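You operate a simulated robot arm through the tools that you are given. There is no shell and no other tool. Be economical: measure what you need, move in short steps, check, and stop when the job is done.

You run a simulated two-armed robot. Do the job below in one go: nothing can be reset, and whatever is moved stays where it is left.

Task
Change the head over to the next lot and feed its bobbin onto a tray.
Fine: the card gives tip colour and size; set the size knob and the guide slider before you feed; it goes in by the magazine.

The check looks at the end state, three seconds after you hand in, the way a careful person would. Anything else that was tipped, shoved, dropped, spilled or broken makes it a failure.

Robot
Two 7-joint arms with fingered hands on one trunk, on a base that drives. Base frame: it is fixed to the floor where the robot stands at the start and does not move with it; the origin is under the middle of the robot, x ahead of it, y to its left, z up. Readings come in m, rad, newtons and seconds.
The left shoulder is at the start at [0.05, 0.17, 1.314], the right one opposite. With the tool pointing down near the work surface each hand reaches from about 0.1 to 0.34 m from the robot's upright axis, wherever it stands, measured 20 degrees to its own side. Places, roughly: guide slider [0.5, 0, 0.9]; head switch [0.5, 0, 0.9]; size knob [0.5, 0, 1]. Payload 4 kg a hand.
The tool frame of a hand sits at the grasp point between the pads (the TCP): z along the fingers, y along the line on which they close. The tips reach 0.026 m beyond it. Largest opening 0.132 m; the body of the gripper starts 0.073 m behind the TCP. The gripper is a hand of 4 fingers: y runs from the thumb to the fingers, the wrist lies at [0, 0, -0.224] in the tool frame, and closing takes about 1.5 s.
Orientation is that of the tool frame in the base frame, as [roll, pitch, yaw] about the fixed x, y, z axes, in that order (R = Rz(yaw) Ry(pitch) Rx(roll)). With the fingers straight down and closing along the base's y, the tool's x points along the base's -x, its y along +y and its z along -z.

Tools
- The arms move only by the tool step_arm. It takes "left_moves", "right_moves" or both (then of equal length, played together; a hand with none holds still); each is one flat list of numbers, 7 for each row, row after row: the shift along the tool's x, y, z in m, then the turn, a rotation vector about the tool's x, y, z in degrees, then the closure, from 0 (fully open) to 1 (shut). In form: [dx, dy, dz, wx, wy, wz, gripper, dx, dy, dz, wx, wy, wz, gripper, ...]. A call has 1 to 12 rows; each row shifts and turns the commanded pose from where the row before left it, along the tool's axes as they then stand. A row lasts 0.2 s, in which the tool goes at most 0.05 m and 0.15 rad; a call with a longer step from one row to the next is refused whole, and so is a gripper value outside its range. A pose out of reach is approached as far as the arm can. The call stops where the force on the tool passes 40 N (or 10 N more than at its start, if that is more) or the arm is blocked; 0.2 s more then pass. The fingers move at their own pace (about 0.108 m/s each) and stop on an object; they squeeze with about 22 N. The grip force told is the motor's: it shows also when the fingers shut on nothing. Time passes only in rows, and 0.2 s behind the last, so rows that do not move let the fingers close. It gives the time, the measured TCP pose, the force on the tool (base axes), the opening and the grip force at its end, in the units of the frame above (readings bear some noise), with the torque about the TCP (base axes, N m) and any sound that the robot's microphone picked up.
- Cameras (640 x 400 px; columns grow to the right, rows downward): "scene" is now at [0.1245, -0.0422, 1.5175]; the picture's right is [-0.45, -0.89, 0.00], its down [-0.28, 0.14, -0.95] and it looks along [0.85, -0.43, -0.31] (base axes); focal length 214 px, centre (320, 200). "left" rides on the left gripper at [-0.073, 0.006, -0.094] in its tool frame; the picture's right is [-0.08, -1.00, 0.00], its down [0.79, -0.06, -0.62] and it looks along [0.61, -0.05, 0.79] (tool axes); focal length 230 px, centre (320, 200). "right" rides on the right gripper at [0.073, 0.006, -0.094] in its tool frame; the picture's right is [-0.08, 1.00, 0.00], its down [-0.78, -0.06, -0.62] and it looks along [-0.61, -0.05, 0.79] (tool axes); focal length 230 px, centre (320, 200). There is no depth. A picture from a camera that has moved, and an enlarged one, comes with that camera's place and axes in the base frame and with its lens.
- get_image(camera): a new picture of that camera. No time passes.
- move_column(by): slides the trunk up (or, below 0, down) by that many m; the arms and the scene camera ride with it, the base frame stays. It gives what a move gives, with no picture.
- drive_base(legs): drives the robot by 1 to 6 legs, each [ahead, left, turn to the left] in m, m and rad, along the robot's own axes; the way and the turn of a leg run together, so that a leg with both is an arc; at most 1.5 m and 3.142 rad a leg. The arms and the cameras ride along, it lands a little off, and it stops where it bumps. It gives what a move gives.
- hand_shape(shape, hand): the hand has 4 fingers and takes this shape, open, in about a second: jaw (thumb against the fingers, like two jaws); tri (thumb and two fingers); tip (a fingertip pinch); poke (one finger out to press); point (the index stretched); flat (the hand flat); cup (the hand cupped); fist (a fist). The gripper value then closes the fingers along that shape, each until it touches; the sizes above hold for jaw. It gives what a move gives, with no picture.
- aim_head(pan, tilt): turns the head with the scene camera to pan (to the left, within 1.396 rad either way) and tilt (down, from -0.506 to 1.204), counted from straight ahead of the robot. It gives what a move gives.
- inspect(camera, box): a new picture of the part [left, top, right, bottom] of that camera's present view, enlarged. No time passes.
- close_job(): hands the job in; it is judged then, once.

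Go step by step. Nothing tells you exact positions but the pictures and the camera data: compare them with the known pose of the tool, close in by small moves and look again before you grip or let go. The budget is 120 turns and 100 pictures, counting those below and the enlarged ones. Unless the task says otherwise, let go and move clear before handing in.

The tools are called after ">>>" by a JSON object that holds its "method" and its "body". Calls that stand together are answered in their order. step_arm: Moves the arms, as the interface text tells. Its arguments: {"type":"object","properties":{"left_moves":{"type":"array","items":{"type":"number"}},"right_moves":{"type":"array","items":{"type":"number"}}},"required":[]} The other tools are called the same way: move_column (by) slides the trunk up or down; hand_shape (shape, hand) gives the hand a shape; drive_base (legs) drives the base; aim_head (pan, tilt) turns the head that bears the scene camera; get_image (camera) takes a picture; inspect (camera, box) takes an enlarged picture of a part of a camera's view; close_job () hands the job in.

At the start:

```text
t: 0.0
left_tcp_pos: [0.3167, -0.0413, 1.52]
left_tool_rot: [3.141, 0.001, 3.141]
left_wrist_force: [-0.3, -1.0, 0.8]
left_moment: [-0.01, -0.02, 0.01]
left_gripper_width: 0.1317
left_grasp_force: 0.0
left_shape: jaw
right_tcp_pos: [0.461, -0.4669, 1.1517]
right_tool_rot: [3.141, -0.001, 3.142]
right_wrist_force: [0.0, 0.5, 0.8]
right_moment: [0.02, -0.02, -0.01]
right_gripper_width: 0.1316
right_grasp_force: 0.1
right_shape: jaw
trunk travel left (down, up): [-0.325, 0.026]
robot x, y, heading: [0.0001, -0.0037, -0.002]
head pan, tilt: [-0.469, 0.319]
```

scene: 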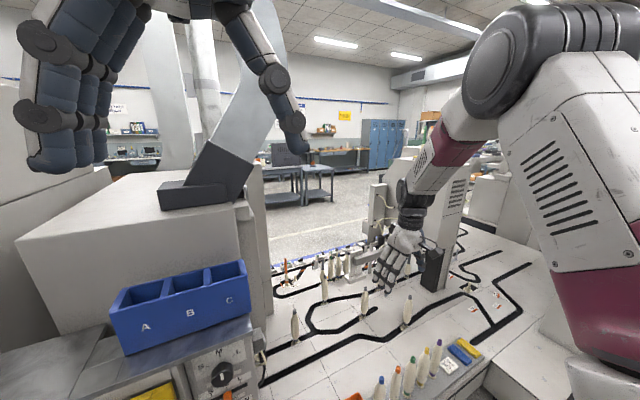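
right: 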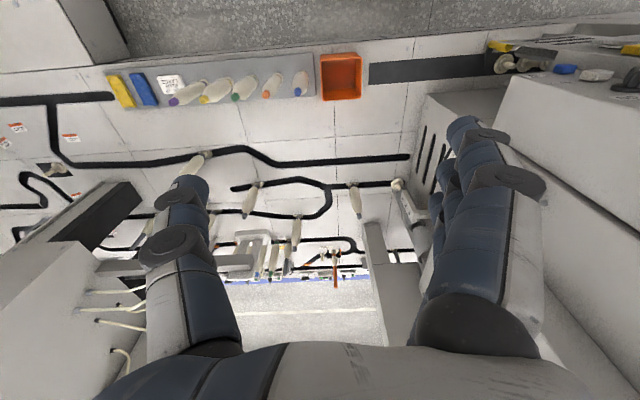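
left: 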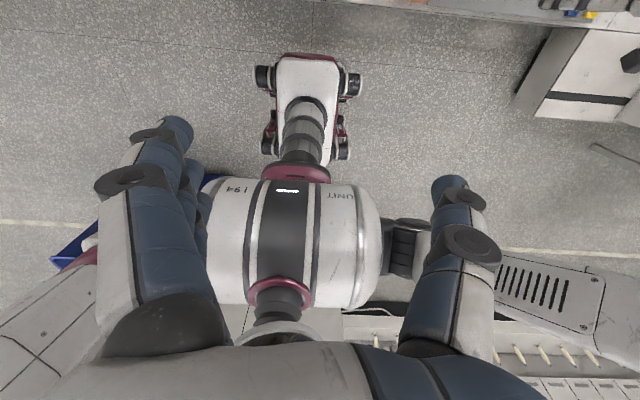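

I see a machine on the left with a panel and blue A/B/C bins, and a row of bobbins on the right with coloured tips and a card. I'll look at these more closely first.

>>> {"method": "aim_head", "body": {"pan": -0.1, "tilt": 0.75}}

>>> {"method": "get_image", "body": {"camera": "scene"}}

>>> {"method": "inspect", "body": {"camera": "right", "box": [90, 40, 380, 130]}}

```text
t: 0.9
left_tcp_pos: [0.3164, -0.0421, 1.5199]
left_tool_rot: [3.141, -0.001, 3.14]
left_wrist_force: [0.4, 0.9, -0.2]
left_moment: [0.0, -0.02, -0.05]
left_gripper_width: 0.1316
left_grasp_force: 0.0
left_shape: jaw
right_tcp_pos: [0.4609, -0.4674, 1.1492]
right_tool_rot: [3.14, -0.001, 3.141]
right_wrist_force: [-0.2, 0.3, 1.3]
right_moment: [0.02, 0.01, -0.03]
right_gripper_width: 0.1317
right_grasp_force: 0.1
right_shape: jaw
trunk travel left (down, up): [-0.325, 0.026]
robot x, y, heading: [-0.0035, 0.001, 0.003]
head pan, tilt: [-0.099, 0.75]
```

```text
96 pictures are left
camera scene: at [0.1237, -0.0083, 1.479], right [-0.1, -0.99, 0.0], down [-0.68, 0.07, -0.73], along [0.73, -0.07, -0.68], focal length 214 px, centre (320, 200)
```

scene: 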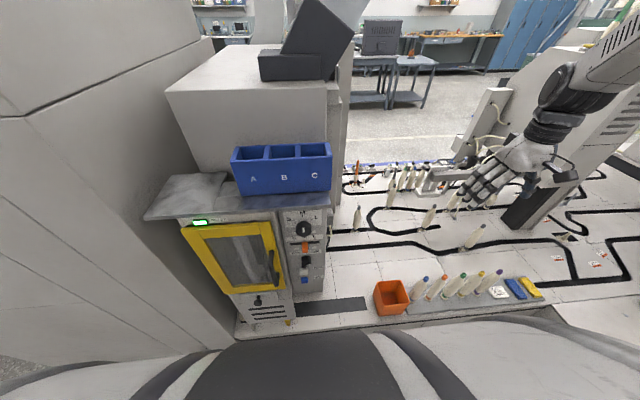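

```text
2.21 times, centred on (235, 85) of right
camera zoom: at [0.3872, -0.4624, 1.2439], right [0.08, 1.0, 0.0], down [0.78, -0.06, 0.62], along [0.61, -0.05, -0.79], focal length 508 px, centre (508, 454)
```

zoom: 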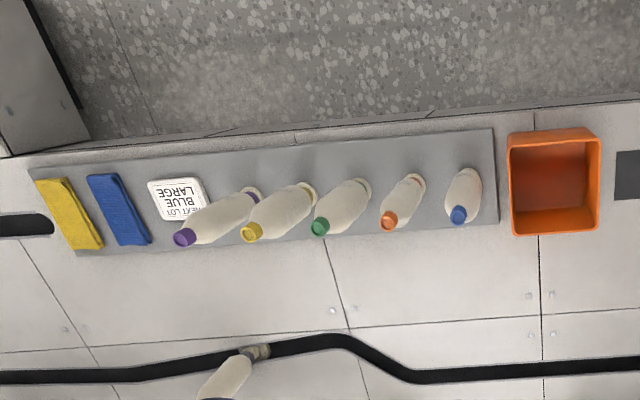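

The card reads "NEXT LOT BLUE LARGE", and the blue-tipped bobbin is the one nearest the orange box. Now the panel, the bins and the card again up close.

>>> {"method": "inspect", "body": {"camera": "scene", "box": [270, 195, 350, 310]}}

>>> {"method": "inspect", "body": {"camera": "scene", "box": [170, 130, 350, 340]}}

>>> {"method": "inspect", "body": {"camera": "scene", "box": [330, 140, 600, 310]}}

>>> {"method": "inspect", "body": {"camera": "right", "box": [80, 150, 440, 300]}}

```text
3.48 times, centred on (310, 252) of scene
camera zoom: at [0.1237, -0.0083, 1.479], right [-0.1, -0.99, 0.0], down [-0.68, 0.07, -0.73], along [0.73, -0.07, -0.68], focal length 746 px, centre (355, 17)
```

zoom: 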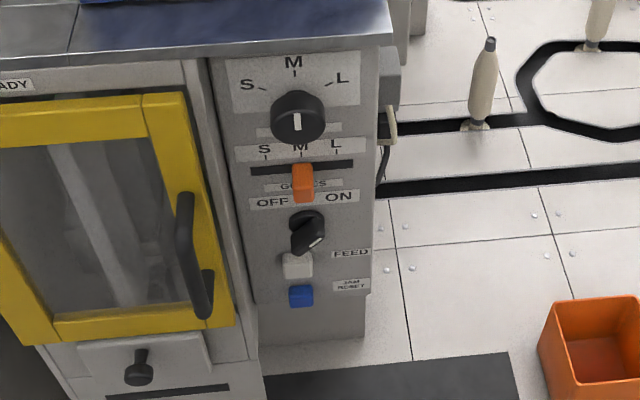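

```text
1.90 times, centred on (260, 235) of scene
camera zoom: at [0.1237, -0.0083, 1.479], right [-0.1, -0.99, 0.0], down [-0.68, 0.07, -0.73], along [0.73, -0.07, -0.68], focal length 408 px, centre (434, 133)
```

zoom: 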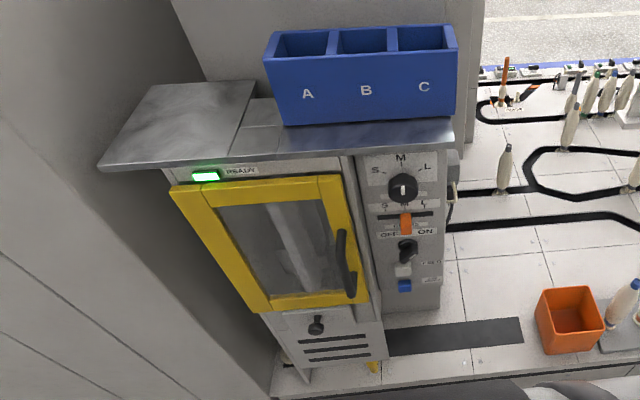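

```text
2.35 times, centred on (465, 225) of scene
camera zoom: at [0.1237, -0.0083, 1.479], right [-0.1, -0.99, 0.0], down [-0.68, 0.07, -0.73], along [0.73, -0.07, -0.68], focal length 505 px, centre (-21, 141)
```

zoom: 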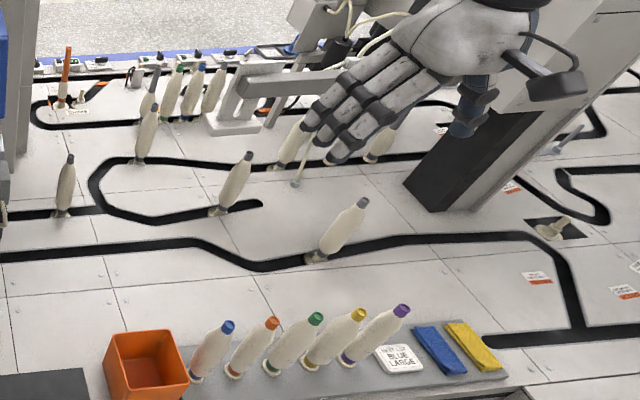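

```text
1.78 times, centred on (260, 225) of right
camera zoom: at [0.3872, -0.4624, 1.2439], right [0.08, 1.0, 0.0], down [0.78, -0.06, 0.62], along [0.61, -0.05, -0.79], focal length 409 px, centre (427, 156)
```

zoom: 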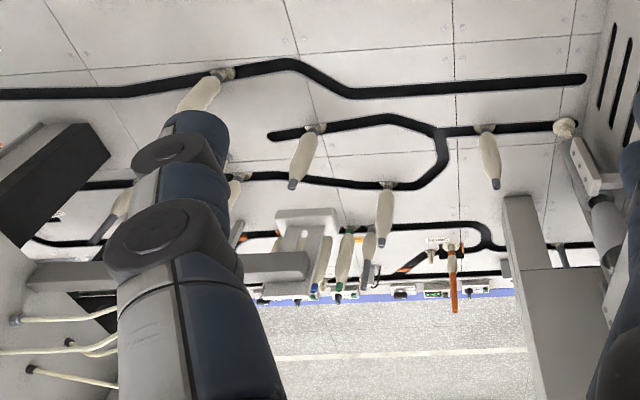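

I need to find the magazine. I'll look at the top and the right-hand side of the machine from different head angles.

>>> {"method": "aim_head", "body": {"pan": 0.1, "tilt": 0.3}}

>>> {"method": "get_image", "body": {"camera": "scene"}}

>>> {"method": "inspect", "body": {"camera": "right", "box": [360, 20, 640, 280]}}

```text
t: 1.8
left_tcp_pos: [0.3163, -0.0394, 1.5207]
left_tool_rot: [3.141, 0.001, -3.14]
left_wrist_force: [0.2, -0.6, -0.2]
left_moment: [-0.01, 0.02, -0.01]
left_gripper_width: 0.1319
left_grasp_force: 0.1
left_shape: jaw
right_tcp_pos: [0.4607, -0.4676, 1.1498]
right_tool_rot: [-3.141, 0.0, -3.141]
right_wrist_force: [0.2, -0.7, -0.1]
right_moment: [-0.01, 0.01, -0.01]
right_gripper_width: 0.1318
right_grasp_force: 0.1
right_shape: jaw
trunk travel left (down, up): [-0.325, 0.026]
robot x, y, heading: [0.0029, 0.0044, 0.001]
head pan, tilt: [0.099, 0.3]
```

```text
90 pictures are left
camera scene: at [0.1343, 0.0092, 1.5193], right [0.1, -1.0, 0.0], down [-0.29, -0.03, -0.95], along [0.95, 0.09, -0.3], focal length 214 px, centre (320, 200)
```

scene: 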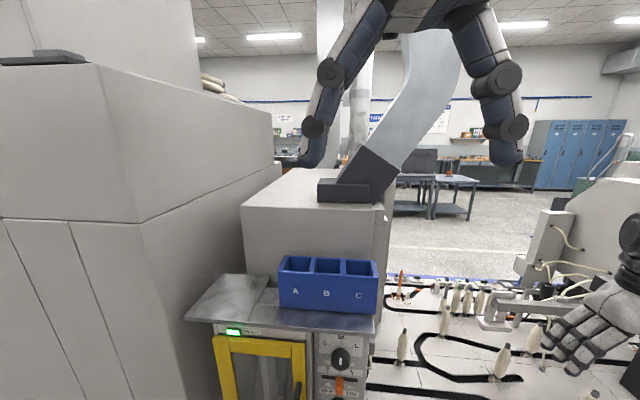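

```text
1.54 times, centred on (500, 150) of right
camera zoom: at [0.3873, -0.4624, 1.2439], right [0.08, 1.0, 0.0], down [0.78, -0.06, 0.62], along [0.61, -0.05, -0.79], focal length 354 px, centre (43, 277)
```

zoom: 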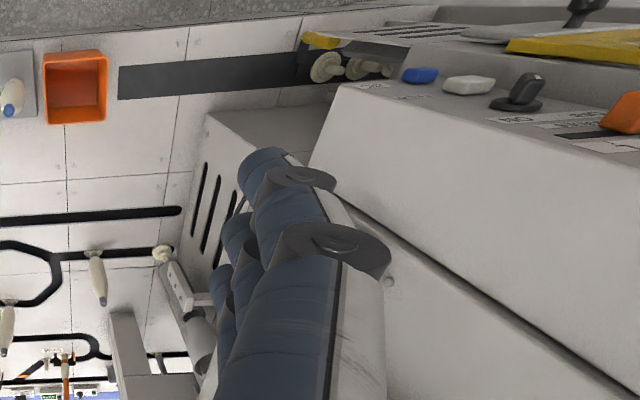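

The panel faces me at about x=0.5, y=0. I'll back off slightly and turn the left hand to point forward, which gives its camera a good view of the panel and the machine top.

>>> {"method": "drive_base", "body": {"legs": [[-0.12, 0, 0]]}}

>>> {"method": "step_arm", "body": {"left_moves": [0, 0, 0.04, 0, 0, 0, 0, 0, 0, 0.04, 0, 0, 0, 0, 0, 0, 0.04, 0, 0, 0, 0, 0, 0, 0.04, 0, 0, 0, 0, -0.02, 0, 0.04, 0, -8, 0, 0, -0.04, 0, 0.02, 0, -8, 0, 0, -0.04, 0, 0.02, 0, -8, 0, 0, -0.04, 0, 0, 0, -8, 0, 0, -0.02, 0, 0, 0, -8, 0, 0, -0.02, 0, 0, 0, -8, 0, 0]}}

>>> {"method": "get_image", "body": {"camera": "left"}}

```text
t: 3.0
left_tcp_pos: [0.1977, -0.0412, 1.5204]
left_tool_rot: [3.141, 0.001, -3.14]
left_wrist_force: [-0.3, -0.1, 0.0]
left_moment: [0.0, 0.0, -0.01]
left_gripper_width: 0.1321
left_grasp_force: 0.1
left_shape: jaw
right_tcp_pos: [0.3438, -0.4674, 1.1495]
right_tool_rot: [3.142, 0.001, -3.14]
right_wrist_force: [0.0, -0.5, -0.2]
right_moment: [-0.03, 0.0, -0.03]
right_gripper_width: 0.1319
right_grasp_force: 0.0
right_shape: jaw
trunk travel left (down, up): [-0.325, 0.026]
robot x, y, heading: [-0.1213, 0.0004, 0.002]
head pan, tilt: [0.099, 0.3]
```

```text
t: 5.2
left_tcp_pos: [0.3965, -0.0452, 1.3491]
left_tool_rot: [3.139, 0.825, 3.14]
left_wrist_force: [-0.4, -0.1, 0.3]
left_moment: [0.03, -0.01, 0.03]
left_gripper_width: 0.132
left_grasp_force: 0.0
left_shape: jaw
left hand out of reach, approached as far as the arm can: row 10
right_tcp_pos: [0.3435, -0.4686, 1.1484]
right_tool_rot: [3.14, 0.002, -3.14]
right_wrist_force: [-0.6, -0.3, 0.6]
right_moment: [-0.01, -0.03, 0.01]
right_gripper_width: 0.1315
right_grasp_force: 0.0
right_shape: jaw
trunk travel left (down, up): [-0.325, 0.026]
robot x, y, heading: [-0.1172, 0.0014, 0.002]
head pan, tilt: [0.099, 0.3]
```

```text
88 pictures are left
camera left: at [0.3778, -0.0397, 1.466], right [0.05, -1.0, 0.05], down [-0.99, -0.06, -0.16], along [0.16, -0.05, -0.99], focal length 230 px, centre (320, 200)
```

left: 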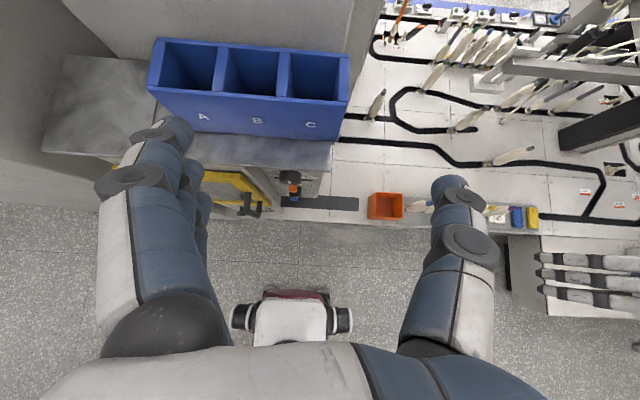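

The blue A/B/C box on the machine top appears to be open compartments, perhaps the magazine. I'll zoom in on it and on the machine front.

>>> {"method": "inspect", "body": {"camera": "left", "box": [140, 30, 360, 150]}}

>>> {"method": "inspect", "body": {"camera": "left", "box": [190, 130, 450, 260]}}

>>> {"method": "aim_head", "body": {"pan": -0.2, "tilt": 0.9}}

>>> {"method": "get_image", "body": {"camera": "scene"}}

```text
2.91 times, centred on (250, 90) of left
camera zoom: at [0.3778, -0.0397, 1.466], right [0.05, -1.0, 0.05], down [-0.99, -0.06, -0.16], along [0.16, -0.05, -0.99], focal length 669 px, centre (524, 520)
```

zoom: 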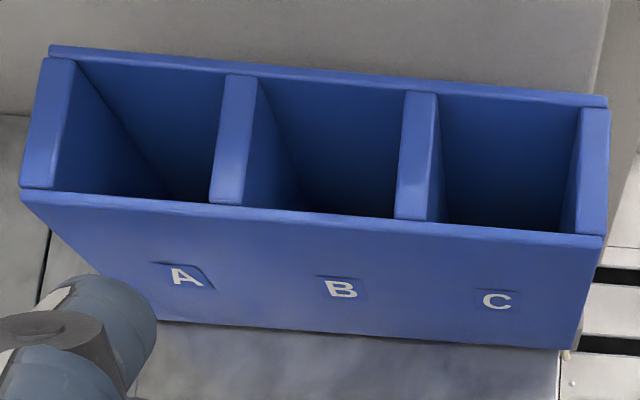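

```text
2.46 times, centred on (320, 195) of left
camera zoom: at [0.3778, -0.0397, 1.466], right [0.05, -1.0, 0.05], down [-0.99, -0.06, -0.16], along [0.16, -0.05, -0.99], focal length 566 px, centre (320, 212)
```

zoom: 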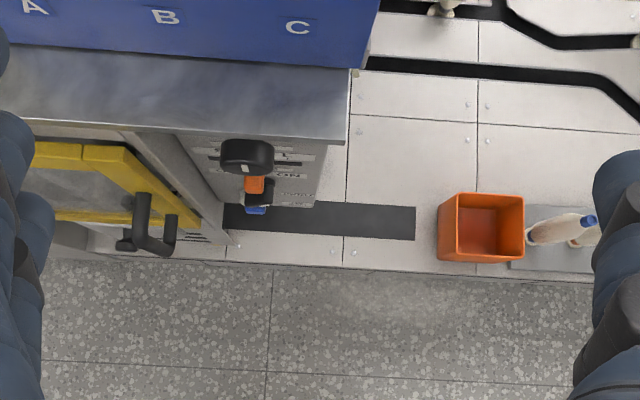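

```text
t: 6.2
left_tcp_pos: [0.3958, -0.0436, 1.3472]
left_tool_rot: [3.135, 0.825, 3.138]
left_wrist_force: [-0.4, -0.4, 0.1]
left_moment: [-0.02, 0.02, 0.02]
left_gripper_width: 0.1317
left_grasp_force: 0.1
left_shape: jaw
right_tcp_pos: [0.343, -0.4677, 1.15]
right_tool_rot: [-3.141, -0.002, -3.139]
right_wrist_force: [-0.1, -1.1, 0.7]
right_moment: [-0.01, -0.03, 0.0]
right_gripper_width: 0.132
right_grasp_force: 0.0
right_shape: jaw
trunk travel left (down, up): [-0.325, 0.026]
robot x, y, heading: [-0.1171, -0.0022, 0.001]
head pan, tilt: [-0.201, 0.901]
```

```text
85 pictures are left
camera scene: at [0.0022, -0.022, 1.4778], right [-0.27, -0.96, 0.0], down [-0.67, 0.18, -0.72], along [0.7, -0.19, -0.69], focal length 214 px, centre (320, 200)
```

scene: 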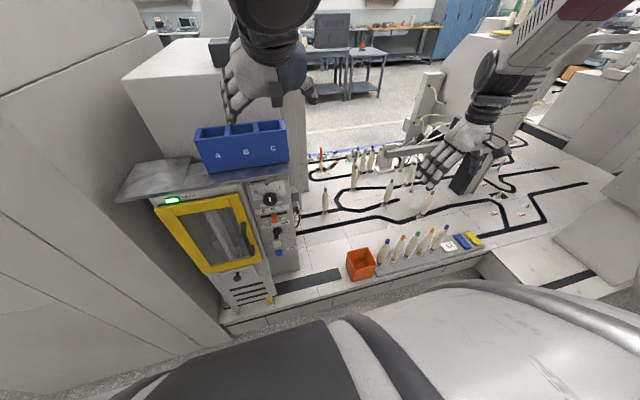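

>>> {"method": "inspect", "body": {"camera": "scene", "box": [110, 110, 310, 320]}}

>>> {"method": "inspect", "body": {"camera": "scene", "box": [210, 170, 310, 310]}}

>>> {"method": "inspect", "body": {"camera": "scene", "box": [340, 210, 500, 290]}}

```text
1.90 times, centred on (210, 215) of scene
camera zoom: at [0.0022, -0.022, 1.4778], right [-0.27, -0.96, 0.0], down [-0.67, 0.18, -0.72], along [0.7, -0.19, -0.69], focal length 408 px, centre (530, 171)
```

zoom: 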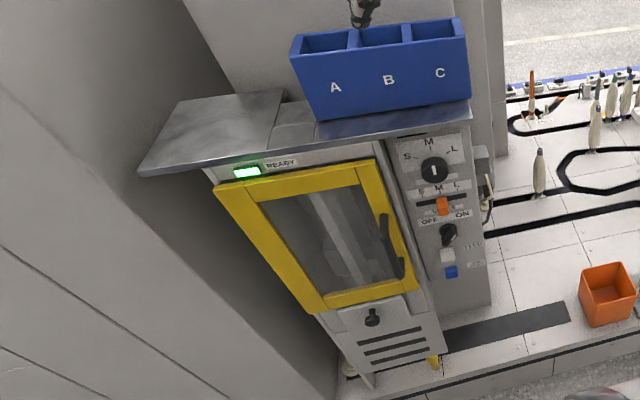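

```text
2.86 times, centred on (260, 240) of scene
camera zoom: at [0.0022, -0.022, 1.4778], right [-0.27, -0.96, 0.0], down [-0.67, 0.18, -0.72], along [0.7, -0.19, -0.69], focal length 613 px, centre (491, 86)
```

zoom: 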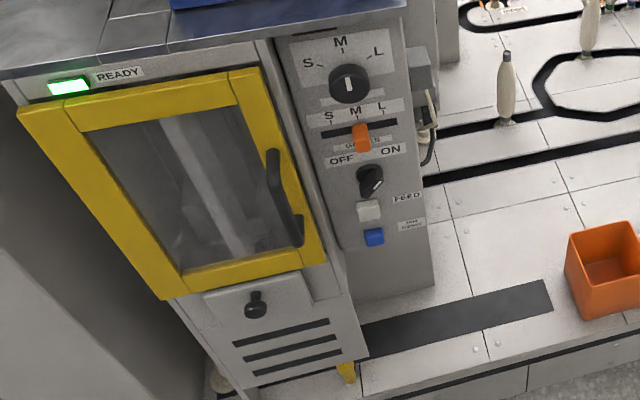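

```text
4.00 times, centred on (420, 250) of scene
camera zoom: at [0.0022, -0.022, 1.4778], right [-0.27, -0.96, 0.0], down [-0.67, 0.18, -0.72], along [0.7, -0.19, -0.69], focal length 858 px, centre (-80, 0)
```

zoom: 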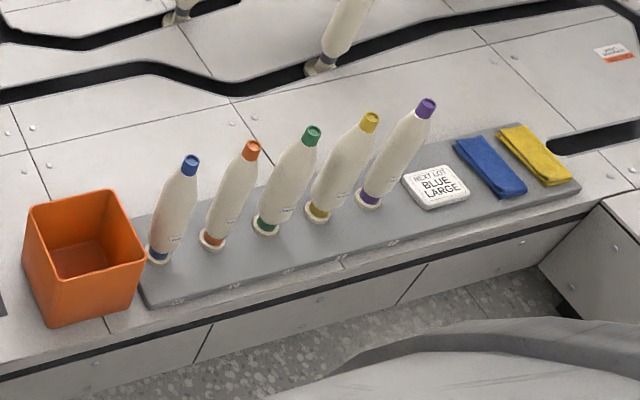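

>>> {"method": "inspect", "body": {"camera": "scene", "box": [430, 235, 462, 255]}}

>>> {"method": "inspect", "body": {"camera": "scene", "box": [370, 220, 420, 270]}}

```text
16.00 times, centred on (446, 245) of scene
camera zoom: at [0.0022, -0.022, 1.4778], right [-0.27, -0.96, 0.0], down [-0.67, 0.18, -0.72], along [0.7, -0.19, -0.69], focal length 3432 px, centre (-1696, -520)
```

zoom: 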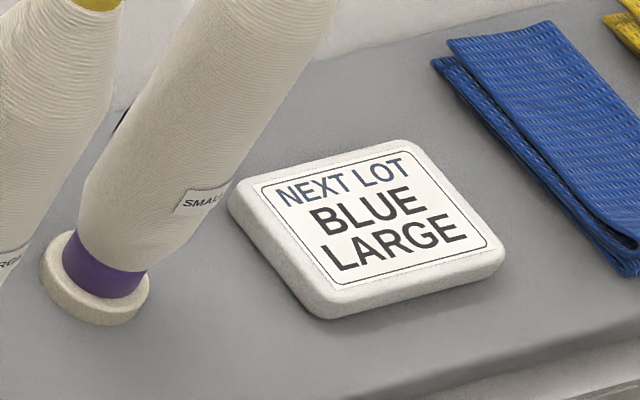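

```text
8.00 times, centred on (395, 245) of scene
camera zoom: at [0.0022, -0.022, 1.4778], right [-0.27, -0.96, 0.0], down [-0.67, 0.18, -0.72], along [0.7, -0.19, -0.69], focal length 1716 px, centre (-280, -160)
```

zoom: 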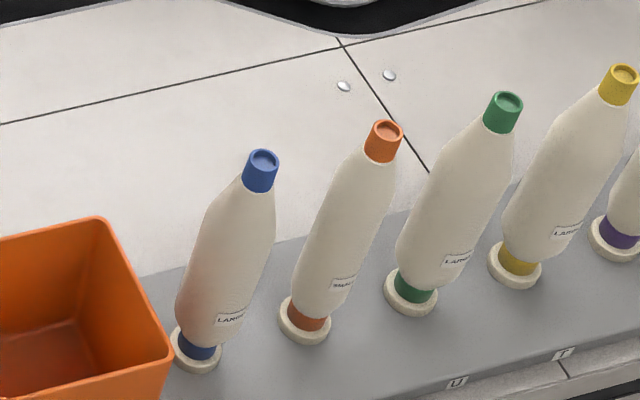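

The blue bobbin is labelled LARGE, which matches the card. The rack edge has small marks, so I'll read those too and look at the panel closely.

>>> {"method": "inspect", "body": {"camera": "scene", "box": [370, 240, 450, 290]}}

>>> {"method": "inspect", "body": {"camera": "scene", "box": [250, 180, 310, 260]}}

>>> {"method": "inspect", "body": {"camera": "scene", "box": [255, 180, 295, 225]}}

```text
8.00 times, centred on (410, 265) of scene
camera zoom: at [0.0022, -0.022, 1.4778], right [-0.27, -0.96, 0.0], down [-0.67, 0.18, -0.72], along [0.7, -0.19, -0.69], focal length 1716 px, centre (-400, -320)
```

zoom: 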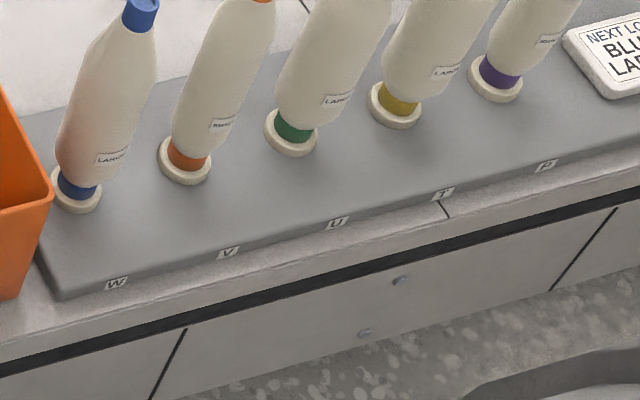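

```text
5.00 times, centred on (280, 220) of scene
camera zoom: at [0.0022, -0.022, 1.4778], right [-0.27, -0.96, 0.0], down [-0.67, 0.18, -0.72], along [0.7, -0.19, -0.69], focal length 1072 px, centre (520, 100)
```

zoom: 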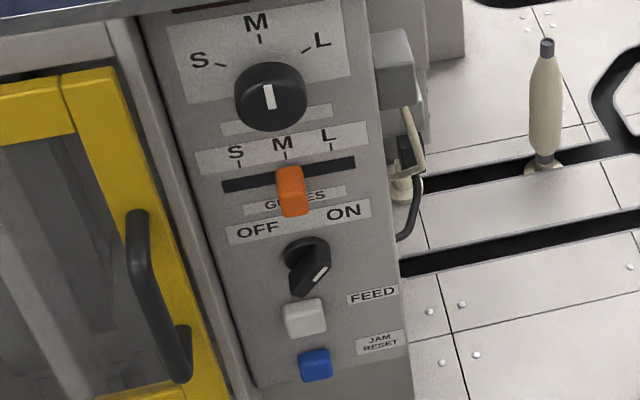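

```text
8.89 times, centred on (275, 202) of scene
camera zoom: at [0.0022, -0.022, 1.4778], right [-0.27, -0.96, 0.0], down [-0.67, 0.18, -0.72], along [0.7, -0.19, -0.69], focal length 1906 px, centre (720, 178)
```

zoom: 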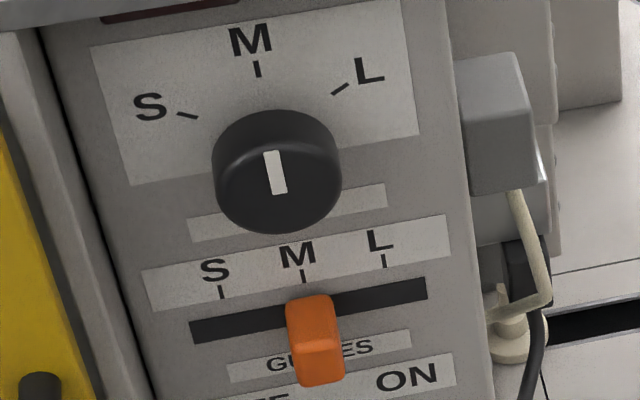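

The knob face is at about (0.487, 0, 1.034), the slider at z≈0.955, the switch (showing ON) at z≈0.87, FEED at z≈0.805 and JAM RESET at z≈0.76. I'll lower the trunk and bring the left hand level in front of the panel.

>>> {"method": "move_column", "body": {"by": -0.2}}

>>> {"method": "step_arm", "body": {"left_moves": [0.02, 0, -0.03, 0, -4, 0, 0, 0.02, 0, -0.02, 0, -8, 0, 0, 0.02, 0, -0.01, 0, -8, 0, 0, 0.02, 0.01, 0, 0, -8, 0, 0, 0.02, 0.01, 0, 0, -8, 0, 0, 0, 0.01, 0, 0, -6, 0, 0, 0, 0, 0, 0, 0, 0, 0]}}

>>> {"method": "get_image", "body": {"camera": "left"}}

```text
t: 8.4
left_tcp_pos: [0.4606, -0.0454, 1.0187]
left_tool_rot: [3.139, 0.558, -3.139]
left_wrist_force: [-0.3, 3.9, -0.6]
left_moment: [-0.09, 0.04, 0.04]
left_gripper_width: 0.1319
left_grasp_force: 0.2
left_shape: jaw
right_tcp_pos: [0.3428, -0.4674, 0.9508]
right_tool_rot: [-3.141, 0.0, -3.138]
right_wrist_force: [-1.0, 0.1, 0.4]
right_moment: [-0.05, -0.01, -0.01]
right_gripper_width: 0.132
right_grasp_force: 0.0
right_shape: jaw
trunk travel left (down, up): [-0.125, 0.226]
robot x, y, heading: [-0.1183, -0.0019, -0.003]
head pan, tilt: [-0.201, 0.901]
```

```text
t: 8.9
left_tcp_pos: [0.4775, -0.0598, 1.045]
left_tool_rot: [-3.139, 0.62, -3.126]
left_wrist_force: [-20.1, 3.3, 5.4]
left_moment: [0.53, -0.18, 1.74]
left_gripper_width: 0.132
left_grasp_force: 0.2
left_shape: jaw
left hand out of reach, approached as far as the arm can: row 1, 2
right_tcp_pos: [0.3418, -0.4662, 0.9517]
right_tool_rot: [3.14, 0.003, -3.139]
right_wrist_force: [-0.5, 0.4, -0.6]
right_moment: [0.01, -0.01, 0.04]
right_gripper_width: 0.1319
right_grasp_force: 0.0
right_shape: jaw
trunk travel left (down, up): [-0.125, 0.226]
robot x, y, heading: [-0.1145, 0.0008, 0.002]
head pan, tilt: [-0.201, 0.901]
stopped in row 2 (left hand): the force on the tool passed its limit at 65 N (the readings are from after the stop); the commanded pose is now the measured one
```

```text
76 pictures are left
camera left: at [0.4822, -0.0535, 1.1646], right [0.08, -1.0, 0.05], down [-1.0, -0.08, 0.05], along [-0.04, -0.05, -1.0], focal length 230 px, centre (320, 200)
```

left: 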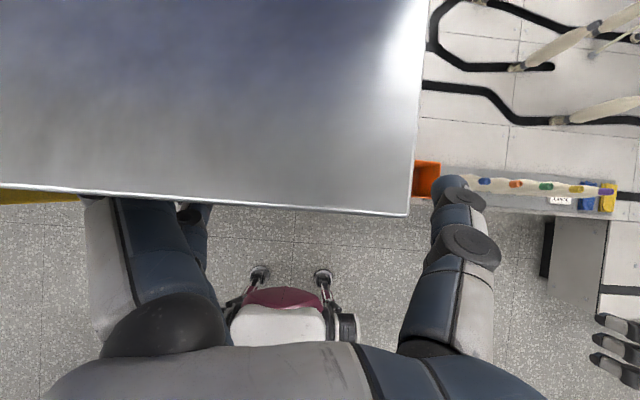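

The trunk move carried the hand further than planned and the fingers touched the panel lightly. I'll back straight out.

>>> {"method": "step_arm", "body": {"left_moves": [0.0244, 0, -0.0174, 0, 0, 0, 0, 0.0244, 0, -0.0174, 0, 0, 0, 0, 0.0244, 0, -0.0174, 0, 0, 0, 0, 0.0244, 0, -0.0174, 0, 0, 0, 0, 0, 0, 0, 0, 0, 0, 0]}}

>>> {"method": "inspect", "body": {"camera": "scene", "box": [100, 60, 400, 300]}}

```text
t: 10.1
left_tcp_pos: [0.4657, -0.0811, 1.071]
left_tool_rot: [-3.142, 0.614, -3.132]
left_wrist_force: [-2.3, 2.7, 0.9]
left_moment: [0.13, 0.08, 0.3]
left_gripper_width: 0.1319
left_grasp_force: 0.1
left_shape: jaw
left hand out of reach, approached as far as the arm can: row 1, 2, 3, 4
right_tcp_pos: [0.3424, -0.467, 0.95]
right_tool_rot: [3.14, -0.001, -3.14]
right_wrist_force: [0.0, -0.5, 0.2]
right_moment: [0.03, 0.01, 0.01]
right_gripper_width: 0.132
right_grasp_force: 0.0
right_shape: jaw
trunk travel left (down, up): [-0.125, 0.226]
robot x, y, heading: [-0.1165, 0.0004, -0.003]
head pan, tilt: [-0.201, 0.901]
```

```text
1.67 times, centred on (250, 180) of scene
camera zoom: at [0.0974, -0.015, 1.2614], right [-0.2, -0.98, 0.0], down [-0.76, 0.16, -0.63], along [0.62, -0.13, -0.78], focal length 358 px, centre (437, 233)
```

zoom: 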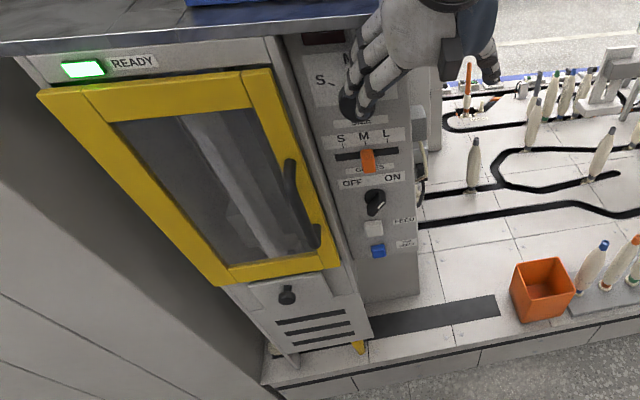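

The arm is too cramped because the trunk leans forward as it lowers. I'll drive the base back to retreat the hand.

>>> {"method": "drive_base", "body": {"legs": [[-0.2, 0, 0]]}}

>>> {"method": "step_arm", "body": {"left_moves": [0, 0, 0, 0, 0, 0, 0, 0, 0, 0, 0, -8, 0, 0, 0, 0, 0, 0, -8, 0, 0, 0, 0, 0, 0, -8, 0, 0]}}

>>> {"method": "get_image", "body": {"camera": "scene"}}

```text
t: 11.7
left_tcp_pos: [0.2645, -0.0799, 1.0709]
left_tool_rot: [3.138, 0.614, -3.132]
left_wrist_force: [0.5, -0.9, 0.6]
left_moment: [0.0, -0.02, 0.01]
left_gripper_width: 0.1318
left_grasp_force: 0.1
left_shape: jaw
right_tcp_pos: [0.1423, -0.4668, 0.9501]
right_tool_rot: [-3.14, 0.0, -3.136]
right_wrist_force: [0.2, -0.5, 0.1]
right_moment: [0.01, -0.02, 0.02]
right_gripper_width: 0.1321
right_grasp_force: 0.0
right_shape: jaw
trunk travel left (down, up): [-0.125, 0.226]
robot x, y, heading: [-0.3221, -0.0047, 0.007]
head pan, tilt: [-0.201, 0.901]
```

```text
t: 12.9
left_tcp_pos: [0.3986, -0.0651, 1.1985]
left_tool_rot: [-2.973, 1.002, -2.957]
left_wrist_force: [-0.2, 0.1, 0.9]
left_moment: [-0.02, 0.03, -0.01]
left_gripper_width: 0.132
left_grasp_force: 0.1
left_shape: jaw
left hand out of reach, approached as far as the arm can: row 2, 3, 4
right_tcp_pos: [0.1425, -0.4659, 0.95]
right_tool_rot: [-3.14, -0.001, -3.136]
right_wrist_force: [0.1, -0.4, -0.1]
right_moment: [-0.03, 0.04, 0.02]
right_gripper_width: 0.132
right_grasp_force: 0.2
right_shape: jaw
trunk travel left (down, up): [-0.125, 0.226]
robot x, y, heading: [-0.3187, 0.0009, 0.003]
head pan, tilt: [-0.201, 0.901]
stopped in row 4 (left hand): the arm was blocked; the commanded pose is now the measured one
```

```text
74 pictures are left
camera scene: at [-0.1044, -0.0141, 1.2603], right [-0.19, -0.98, 0.0], down [-0.77, 0.15, -0.62], along [0.61, -0.12, -0.78], focal length 214 px, centre (320, 200)
```

scene: 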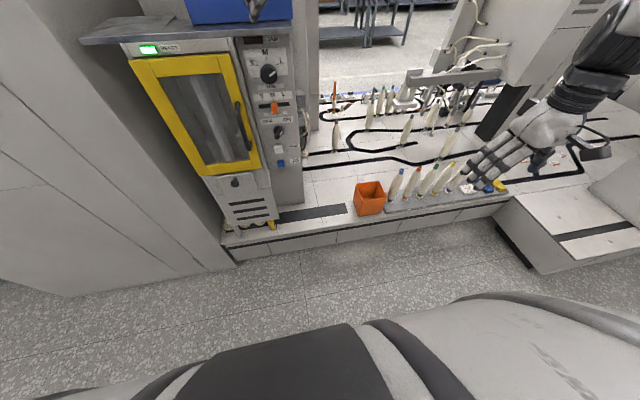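

The knob may have moved when I bumped it, so I'll check, and look at the left arm's configuration.

>>> {"method": "inspect", "body": {"camera": "scene", "box": [220, 30, 320, 180]}}

>>> {"method": "aim_head", "body": {"pan": 0.5, "tilt": 0.2}}

>>> {"method": "get_image", "body": {"camera": "scene"}}

>>> {"method": "get_image", "body": {"camera": "left"}}

```text
2.67 times, centred on (270, 105) of scene
camera zoom: at [-0.1044, -0.0141, 1.2603], right [-0.19, -0.98, 0.0], down [-0.77, 0.15, -0.62], along [0.61, -0.12, -0.78], focal length 572 px, centre (453, 453)
```

zoom: 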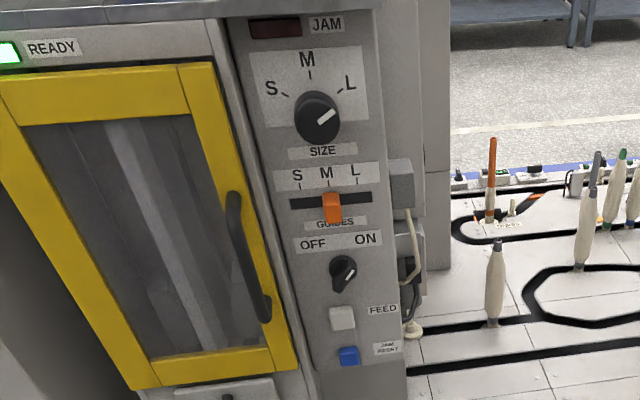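

```text
t: 14.0
left_tcp_pos: [0.3993, -0.0658, 1.1996]
left_tool_rot: [-2.968, 1.001, -2.953]
left_wrist_force: [0.1, 0.3, -0.3]
left_moment: [-0.03, -0.02, -0.05]
left_gripper_width: 0.132
left_grasp_force: 0.1
left_shape: jaw
right_tcp_pos: [0.1421, -0.4657, 0.9494]
right_tool_rot: [-3.14, 0.001, -3.137]
right_wrist_force: [-0.1, -0.4, -0.3]
right_moment: [0.01, 0.0, -0.02]
right_gripper_width: 0.1317
right_grasp_force: 0.0
right_shape: jaw
trunk travel left (down, up): [-0.125, 0.226]
robot x, y, heading: [-0.3198, -0.0019, 0.007]
head pan, tilt: [0.499, 0.201]
```

```text
72 pictures are left
camera scene: at [-0.0993, -0.0094, 1.2668], right [-0.12, -0.99, 0.0], down [-0.72, 0.08, -0.68], along [0.68, -0.08, -0.73], focal length 214 px, centre (320, 200)
```

scene: 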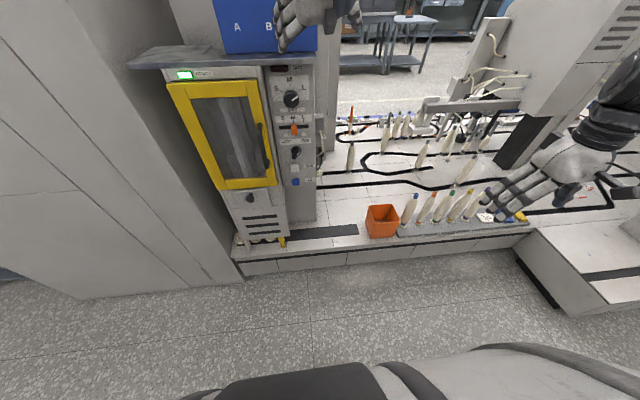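

```text
71 pictures are left
camera left: at [0.3582, -0.0503, 1.3093], right [0.08, -0.98, 0.16], down [-0.94, -0.13, -0.33], along [0.34, -0.12, -0.93], focal length 230 px, centre (320, 200)
```

left: 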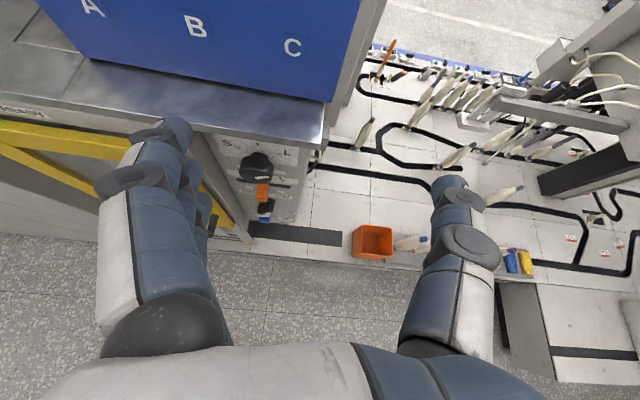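

By luck the bump turned the size knob to L, and the JAM lamp is dark; I'll verify that later. Now I'll bring the left hand down level with the slider, shape it to poke, and look.

>>> {"method": "step_arm", "body": {"left_moves": [0.0347, 0.0147, 0.0147, 0, 0, 0, 0, 0.0347, 0.0147, 0.0147, 0, 0, 0, 0, 0.0347, 0.0147, 0.0147, 0, 0, 0, 0, 0.0347, 0.0147, 0.0147, 0, 0, 0, 0, 0.0347, 0.0147, 0.0147, 0, 0, 0, 0, 0.0347, 0.0147, 0.0147, 0, 0, 0, 0, 0, 0, 0, 0, -8, 0, 0, 0, 0, 0, 0, -8, 0, 0, 0, 0, 0, 0, -8, 0, 0, 0, 0, 0, 0, -8, 0, 0]}}

>>> {"method": "hand_shape", "body": {"hand": "left", "shape": "poke"}}

>>> {"method": "get_image", "body": {"camera": "left"}}

>>> {"method": "get_image", "body": {"camera": "scene"}}

```text
t: 16.4
left_tcp_pos: [0.44, 0.0619, 1.1355]
left_tool_rot: [-2.839, 0.962, -2.811]
left_wrist_force: [0.2, -0.4, -0.5]
left_moment: [-0.01, 0.02, -0.03]
left_gripper_width: 0.1321
left_grasp_force: 0.1
left_shape: jaw
left hand out of reach, approached as far as the arm can: row 1, 2, 3, 4, 5, 6, 7, 8, 9, 10
right_tcp_pos: [0.1439, -0.4663, 0.9496]
right_tool_rot: [-3.141, -0.001, -3.138]
right_wrist_force: [0.2, 0.0, -1.0]
right_moment: [0.0, -0.01, 0.02]
right_gripper_width: 0.1319
right_grasp_force: 0.1
right_shape: jaw
trunk travel left (down, up): [-0.125, 0.226]
robot x, y, heading: [-0.3212, 0.001, 0.006]
head pan, tilt: [0.499, 0.201]
stopped in row 10 (left hand): the arm was blocked; the commanded pose is now the measured one
```

```text
t: 17.3
left_tcp_pos: [0.4392, 0.0611, 1.134]
left_tool_rot: [-2.84, 0.963, -2.812]
left_wrist_force: [0.6, 0.2, 0.4]
left_moment: [0.01, -0.02, 0.0]
left_gripper_width: 0.0
left_grasp_force: 0.0
left_shape: poke
right_tcp_pos: [0.1419, -0.4665, 0.9512]
right_tool_rot: [-3.141, -0.001, -3.137]
right_wrist_force: [0.1, -0.5, 0.1]
right_moment: [-0.01, 0.0, 0.0]
right_gripper_width: 0.132
right_grasp_force: 0.3
right_shape: jaw
trunk travel left (down, up): [-0.125, 0.226]
robot x, y, heading: [-0.3192, 0.0005, 0.005]
head pan, tilt: [0.499, 0.201]
```

```text
70 pictures are left
camera left: at [0.4002, 0.0829, 1.2439], right [0.12, -0.97, 0.23], down [-0.94, -0.19, -0.3], along [0.33, -0.18, -0.93], focal length 230 px, centre (320, 200)
```

left: 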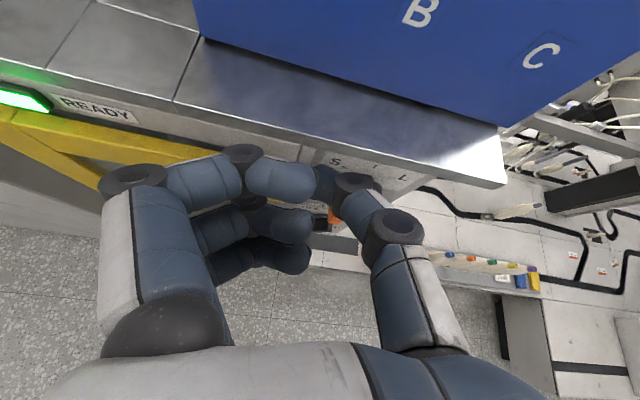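

```text
69 pictures are left
camera scene: at [-0.097, 0.0449, 1.3219], right [0.48, -0.88, 0.0], down [-0.17, -0.1, -0.98], along [0.86, 0.47, -0.2], focal length 214 px, centre (320, 200)
```

scene: 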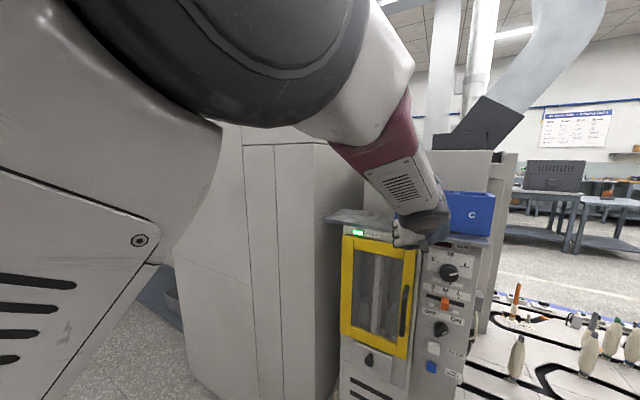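

The arm's elbow can't fold that tightly; it needs roughly 0.5 m or more from shoulder to wrist. I'll back the base off more and then level the hand.

>>> {"method": "drive_base", "body": {"legs": [[-0.14, 0, 0]]}}

>>> {"method": "step_arm", "body": {"left_moves": [0.03, 0, 0.01, 0, 0, 0, 0, 0.03, 0, 0.01, 0, 0, 0, 0, 0.03, 0, 0.02, 0, 0, 0, 0, 0.03, 0, 0.03, 0, 0, 0, 0, 0, 0, 0, 0, 0, 0, 0]}}

```text
t: 18.6
left_tcp_pos: [0.3016, 0.0585, 1.1358]
left_tool_rot: [-2.839, 0.964, -2.814]
left_wrist_force: [-0.6, 0.1, -1.0]
left_moment: [0.01, -0.02, 0.0]
left_gripper_width: 0.0
left_grasp_force: 0.0
left_shape: poke
right_tcp_pos: [0.0025, -0.4678, 0.95]
right_tool_rot: [-3.141, 0.0, -3.141]
right_wrist_force: [-1.3, 0.0, -0.2]
right_moment: [-0.01, -0.02, -0.05]
right_gripper_width: 0.1322
right_grasp_force: 0.1
right_shape: jaw
trunk travel left (down, up): [-0.125, 0.226]
robot x, y, heading: [-0.4559, 0.0006, -0.002]
head pan, tilt: [0.499, 0.201]
```

```text
t: 20.0
left_tcp_pos: [0.3526, 0.0937, 1.0844]
left_tool_rot: [-2.722, 0.929, -2.67]
left_wrist_force: [0.1, 0.4, 1.1]
left_moment: [0.0, -0.01, -0.03]
left_gripper_width: 0.0001
left_grasp_force: 0.1
left_shape: poke
left hand out of reach, approached as far as the arm can: row 1, 2, 3, 4
right_tcp_pos: [0.0023, -0.4667, 0.9499]
right_tool_rot: [3.141, 0.0, -3.139]
right_wrist_force: [-0.2, 0.9, 0.0]
right_moment: [0.01, 0.03, -0.01]
right_gripper_width: 0.1319
right_grasp_force: 0.1
right_shape: jaw
trunk travel left (down, up): [-0.125, 0.226]
robot x, y, heading: [-0.458, -0.0017, -0.0]
head pan, tilt: [0.499, 0.201]
stopped in row 5 (left hand): the arm was blocked; the commanded pose is now the measured one
```

>>> {"method": "step_arm", "body": {"left_moves": [0.0146, -0.0084, 0.024, 0, 0, 0, 0, 0.0146, -0.0084, 0.024, 0, 0, 0, 0, 0.0146, -0.0084, 0.024, 0, 0, 0, 0, 0.0146, -0.0084, 0.024, 0, 0, 0, 0, 0.0146, -0.0084, 0.024, 0, 0, 0, 0, 0, 0, 0, 0, 0, 7, 0, 0, 0, 0, 0, 0, 7, 0, 0, 0, 0, 0, -8, 0, 0, 0, 0, 0, 0, -8, 0, 0, 0, 0, 0, 0, -8, 0, 0]}}

>>> {"method": "get_image", "body": {"camera": "left"}}

```text
t: 21.7
left_tcp_pos: [0.443, 0.0741, 0.9962]
left_tool_rot: [-2.948, 1.027, -2.918]
left_wrist_force: [-38.1, -15.8, 11.5]
left_moment: [-0.13, 0.11, 0.12]
left_gripper_width: 0.0
left_grasp_force: 0.1
left_shape: poke
left hand out of reach, approached as far as the arm can: row 4, 8
right_tcp_pos: [-0.0026, -0.4697, 0.951]
right_tool_rot: [-3.141, 0.006, 3.141]
right_wrist_force: [-0.2, 0.6, -0.1]
right_moment: [0.01, -0.02, -0.02]
right_gripper_width: 0.132
right_grasp_force: 0.1
right_shape: jaw
trunk travel left (down, up): [-0.125, 0.226]
robot x, y, heading: [-0.4598, -0.0046, 0.001]
head pan, tilt: [0.499, 0.201]
stopped in row 8 (left hand): the force on the tool passed its limit at 89 N (the readings are from after the stop); the commanded pose is now the measured one
```

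```text
68 pictures are left
camera left: at [0.3992, 0.0895, 1.1051], right [0.1, -0.98, 0.16], down [-0.92, -0.15, -0.35], along [0.37, -0.12, -0.92], focal length 230 px, centre (320, 200)
```

left: 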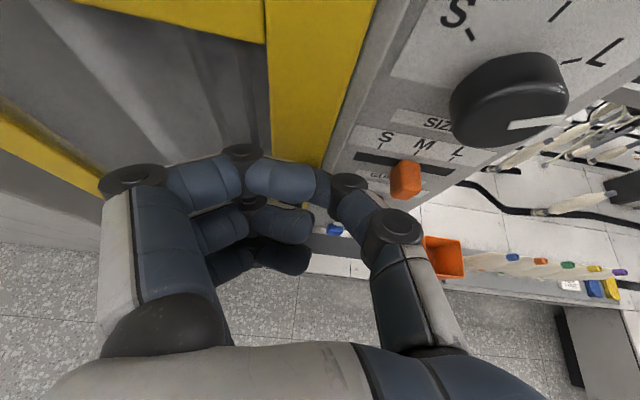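

The hand touched the door, so I'm backing off. The present tilt, about 30° below horizontal, is good enough for pushing, so I'll keep it.

>>> {"method": "drive_base", "body": {"legs": [[-0.06, 0, 0]]}}

>>> {"method": "step_arm", "body": {"left_moves": [0, 0, 0, 0, 0, 0, 0, 0, 0, 0, 0, 0, 0, 1, 0, 0, 0, 0, 0, 0, 1, 0, 0, 0, 0, 0, 0, 1, 0, 0, 0, 0, 0, 0, 1, 0, 0, 0, 0, 0, 0, 1]}}

>>> {"method": "aim_head", "body": {"pan": 0.1, "tilt": 0.4}}

>>> {"method": "get_image", "body": {"camera": "left"}}

>>> {"method": "get_image", "body": {"camera": "scene"}}

```text
t: 22.7
left_tcp_pos: [0.3896, 0.079, 0.9924]
left_tool_rot: [-2.957, 1.024, -2.919]
left_wrist_force: [0.0, -0.9, 0.9]
left_moment: [0.0, 0.01, -0.01]
left_gripper_width: 0.0
left_grasp_force: 0.1
left_shape: poke
right_tcp_pos: [-0.0569, -0.4695, 0.9495]
right_tool_rot: [3.14, -0.002, -3.138]
right_wrist_force: [-1.8, -0.5, 0.6]
right_moment: [0.01, -0.04, 0.01]
right_gripper_width: 0.1317
right_grasp_force: 0.1
right_shape: jaw
trunk travel left (down, up): [-0.125, 0.226]
robot x, y, heading: [-0.5126, -0.0048, -0.001]
head pan, tilt: [0.499, 0.201]
```

```text
t: 24.1
left_tcp_pos: [0.3899, 0.0791, 0.9923]
left_tool_rot: [-2.957, 1.023, -2.92]
left_wrist_force: [0.1, -0.9, -0.2]
left_moment: [-0.02, -0.01, 0.02]
left_gripper_width: 0.0
left_grasp_force: 0.1
left_shape: poke
right_tcp_pos: [-0.058, -0.4683, 0.9502]
right_tool_rot: [3.14, -0.002, -3.139]
right_wrist_force: [-0.3, 0.1, 0.3]
right_moment: [0.0, -0.01, 0.01]
right_gripper_width: 0.1318
right_grasp_force: 0.1
right_shape: jaw
trunk travel left (down, up): [-0.125, 0.226]
robot x, y, heading: [-0.5204, 0.0013, -0.003]
head pan, tilt: [0.499, 0.201]
```

```text
t: 24.9
left_tcp_pos: [0.3896, 0.0798, 0.9919]
left_tool_rot: [-2.958, 1.027, -2.92]
left_wrist_force: [0.3, 0.0, 0.3]
left_moment: [-0.03, 0.0, 0.0]
left_gripper_width: 0.0
left_grasp_force: 0.2
left_shape: poke
right_tcp_pos: [-0.0574, -0.4683, 0.9494]
right_tool_rot: [-3.14, -0.001, -3.14]
right_wrist_force: [0.2, -0.3, 0.4]
right_moment: [-0.01, -0.01, 0.03]
right_gripper_width: 0.132
right_grasp_force: 0.1
right_shape: jaw
trunk travel left (down, up): [-0.125, 0.226]
robot x, y, heading: [-0.5171, 0.0002, -0.002]
head pan, tilt: [0.099, 0.4]
```

```text
67 pictures are left
camera left: at [0.3453, 0.0936, 1.1012], right [0.1, -0.98, 0.16], down [-0.92, -0.15, -0.35], along [0.37, -0.11, -0.92], focal length 230 px, centre (320, 200)
```

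left: 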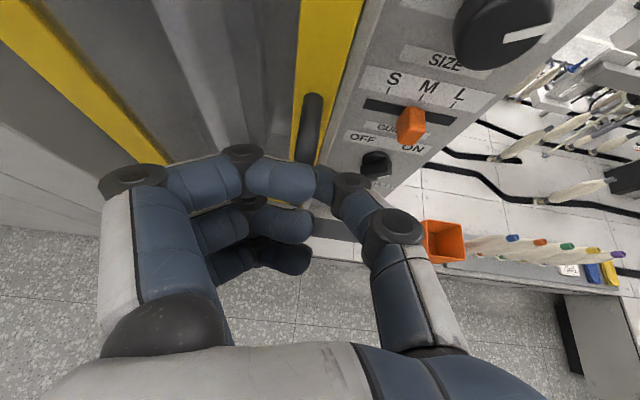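

```text
66 pictures are left
camera scene: at [-0.2844, 0.008, 1.3034], right [0.1, -0.99, 0.0], down [-0.39, -0.04, -0.92], along [0.92, 0.09, -0.39], focal length 214 px, centre (320, 200)
```

scene: 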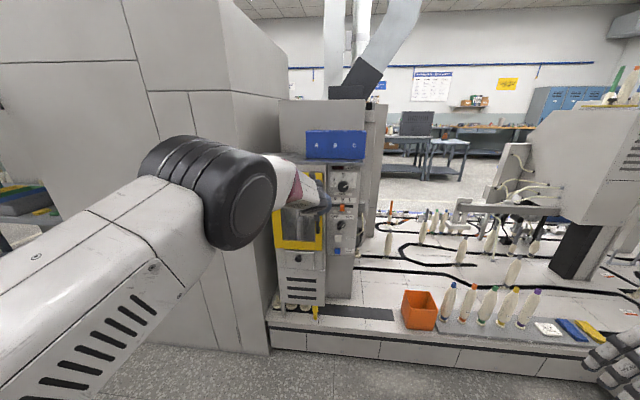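

>>> {"method": "inspect", "body": {"camera": "scene", "box": [270, 120, 380, 280]}}

>>> {"method": "hand_shape", "body": {"hand": "left", "shape": "point"}}

>>> {"method": "get_image", "body": {"camera": "left"}}

```text
2.50 times, centred on (325, 200) of scene
camera zoom: at [-0.2844, 0.008, 1.3034], right [0.1, -0.99, 0.0], down [-0.39, -0.04, -0.92], along [0.92, 0.09, -0.39], focal length 536 px, centre (308, 200)
```

zoom: 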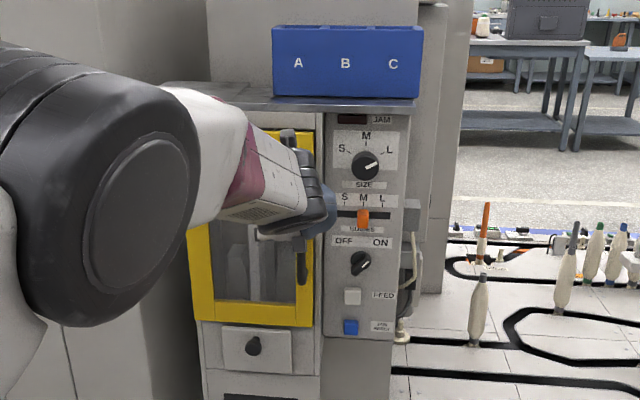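

```text
t: 25.9
left_tcp_pos: [0.3889, 0.08, 0.9918]
left_tool_rot: [-2.958, 1.025, -2.921]
left_wrist_force: [0.3, 0.2, -0.1]
left_moment: [-0.02, -0.02, 0.02]
left_gripper_width: 0.1258
left_grasp_force: 0.1
left_shape: point
right_tcp_pos: [-0.0564, -0.4683, 0.9496]
right_tool_rot: [3.14, 0.002, -3.139]
right_wrist_force: [-0.1, 0.9, -0.4]
right_moment: [0.02, 0.0, 0.02]
right_gripper_width: 0.132
right_grasp_force: 0.1
right_shape: jaw
trunk travel left (down, up): [-0.125, 0.226]
robot x, y, heading: [-0.5169, -0.0045, -0.002]
head pan, tilt: [0.099, 0.4]
```

```text
64 pictures are left
camera left: at [0.3453, 0.0936, 1.1012], right [0.1, -0.98, 0.16], down [-0.92, -0.15, -0.35], along [0.37, -0.11, -0.92], focal length 230 px, centre (320, 200)
```

left: 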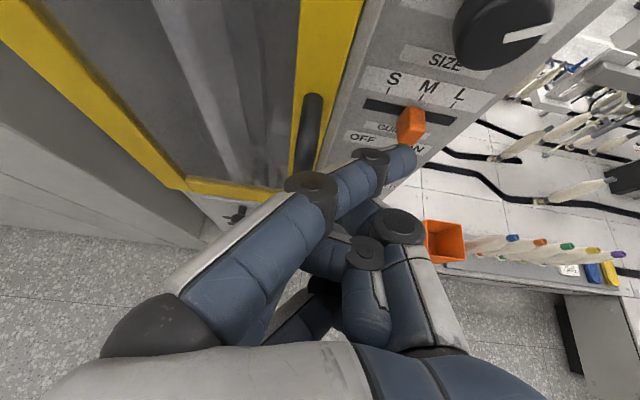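

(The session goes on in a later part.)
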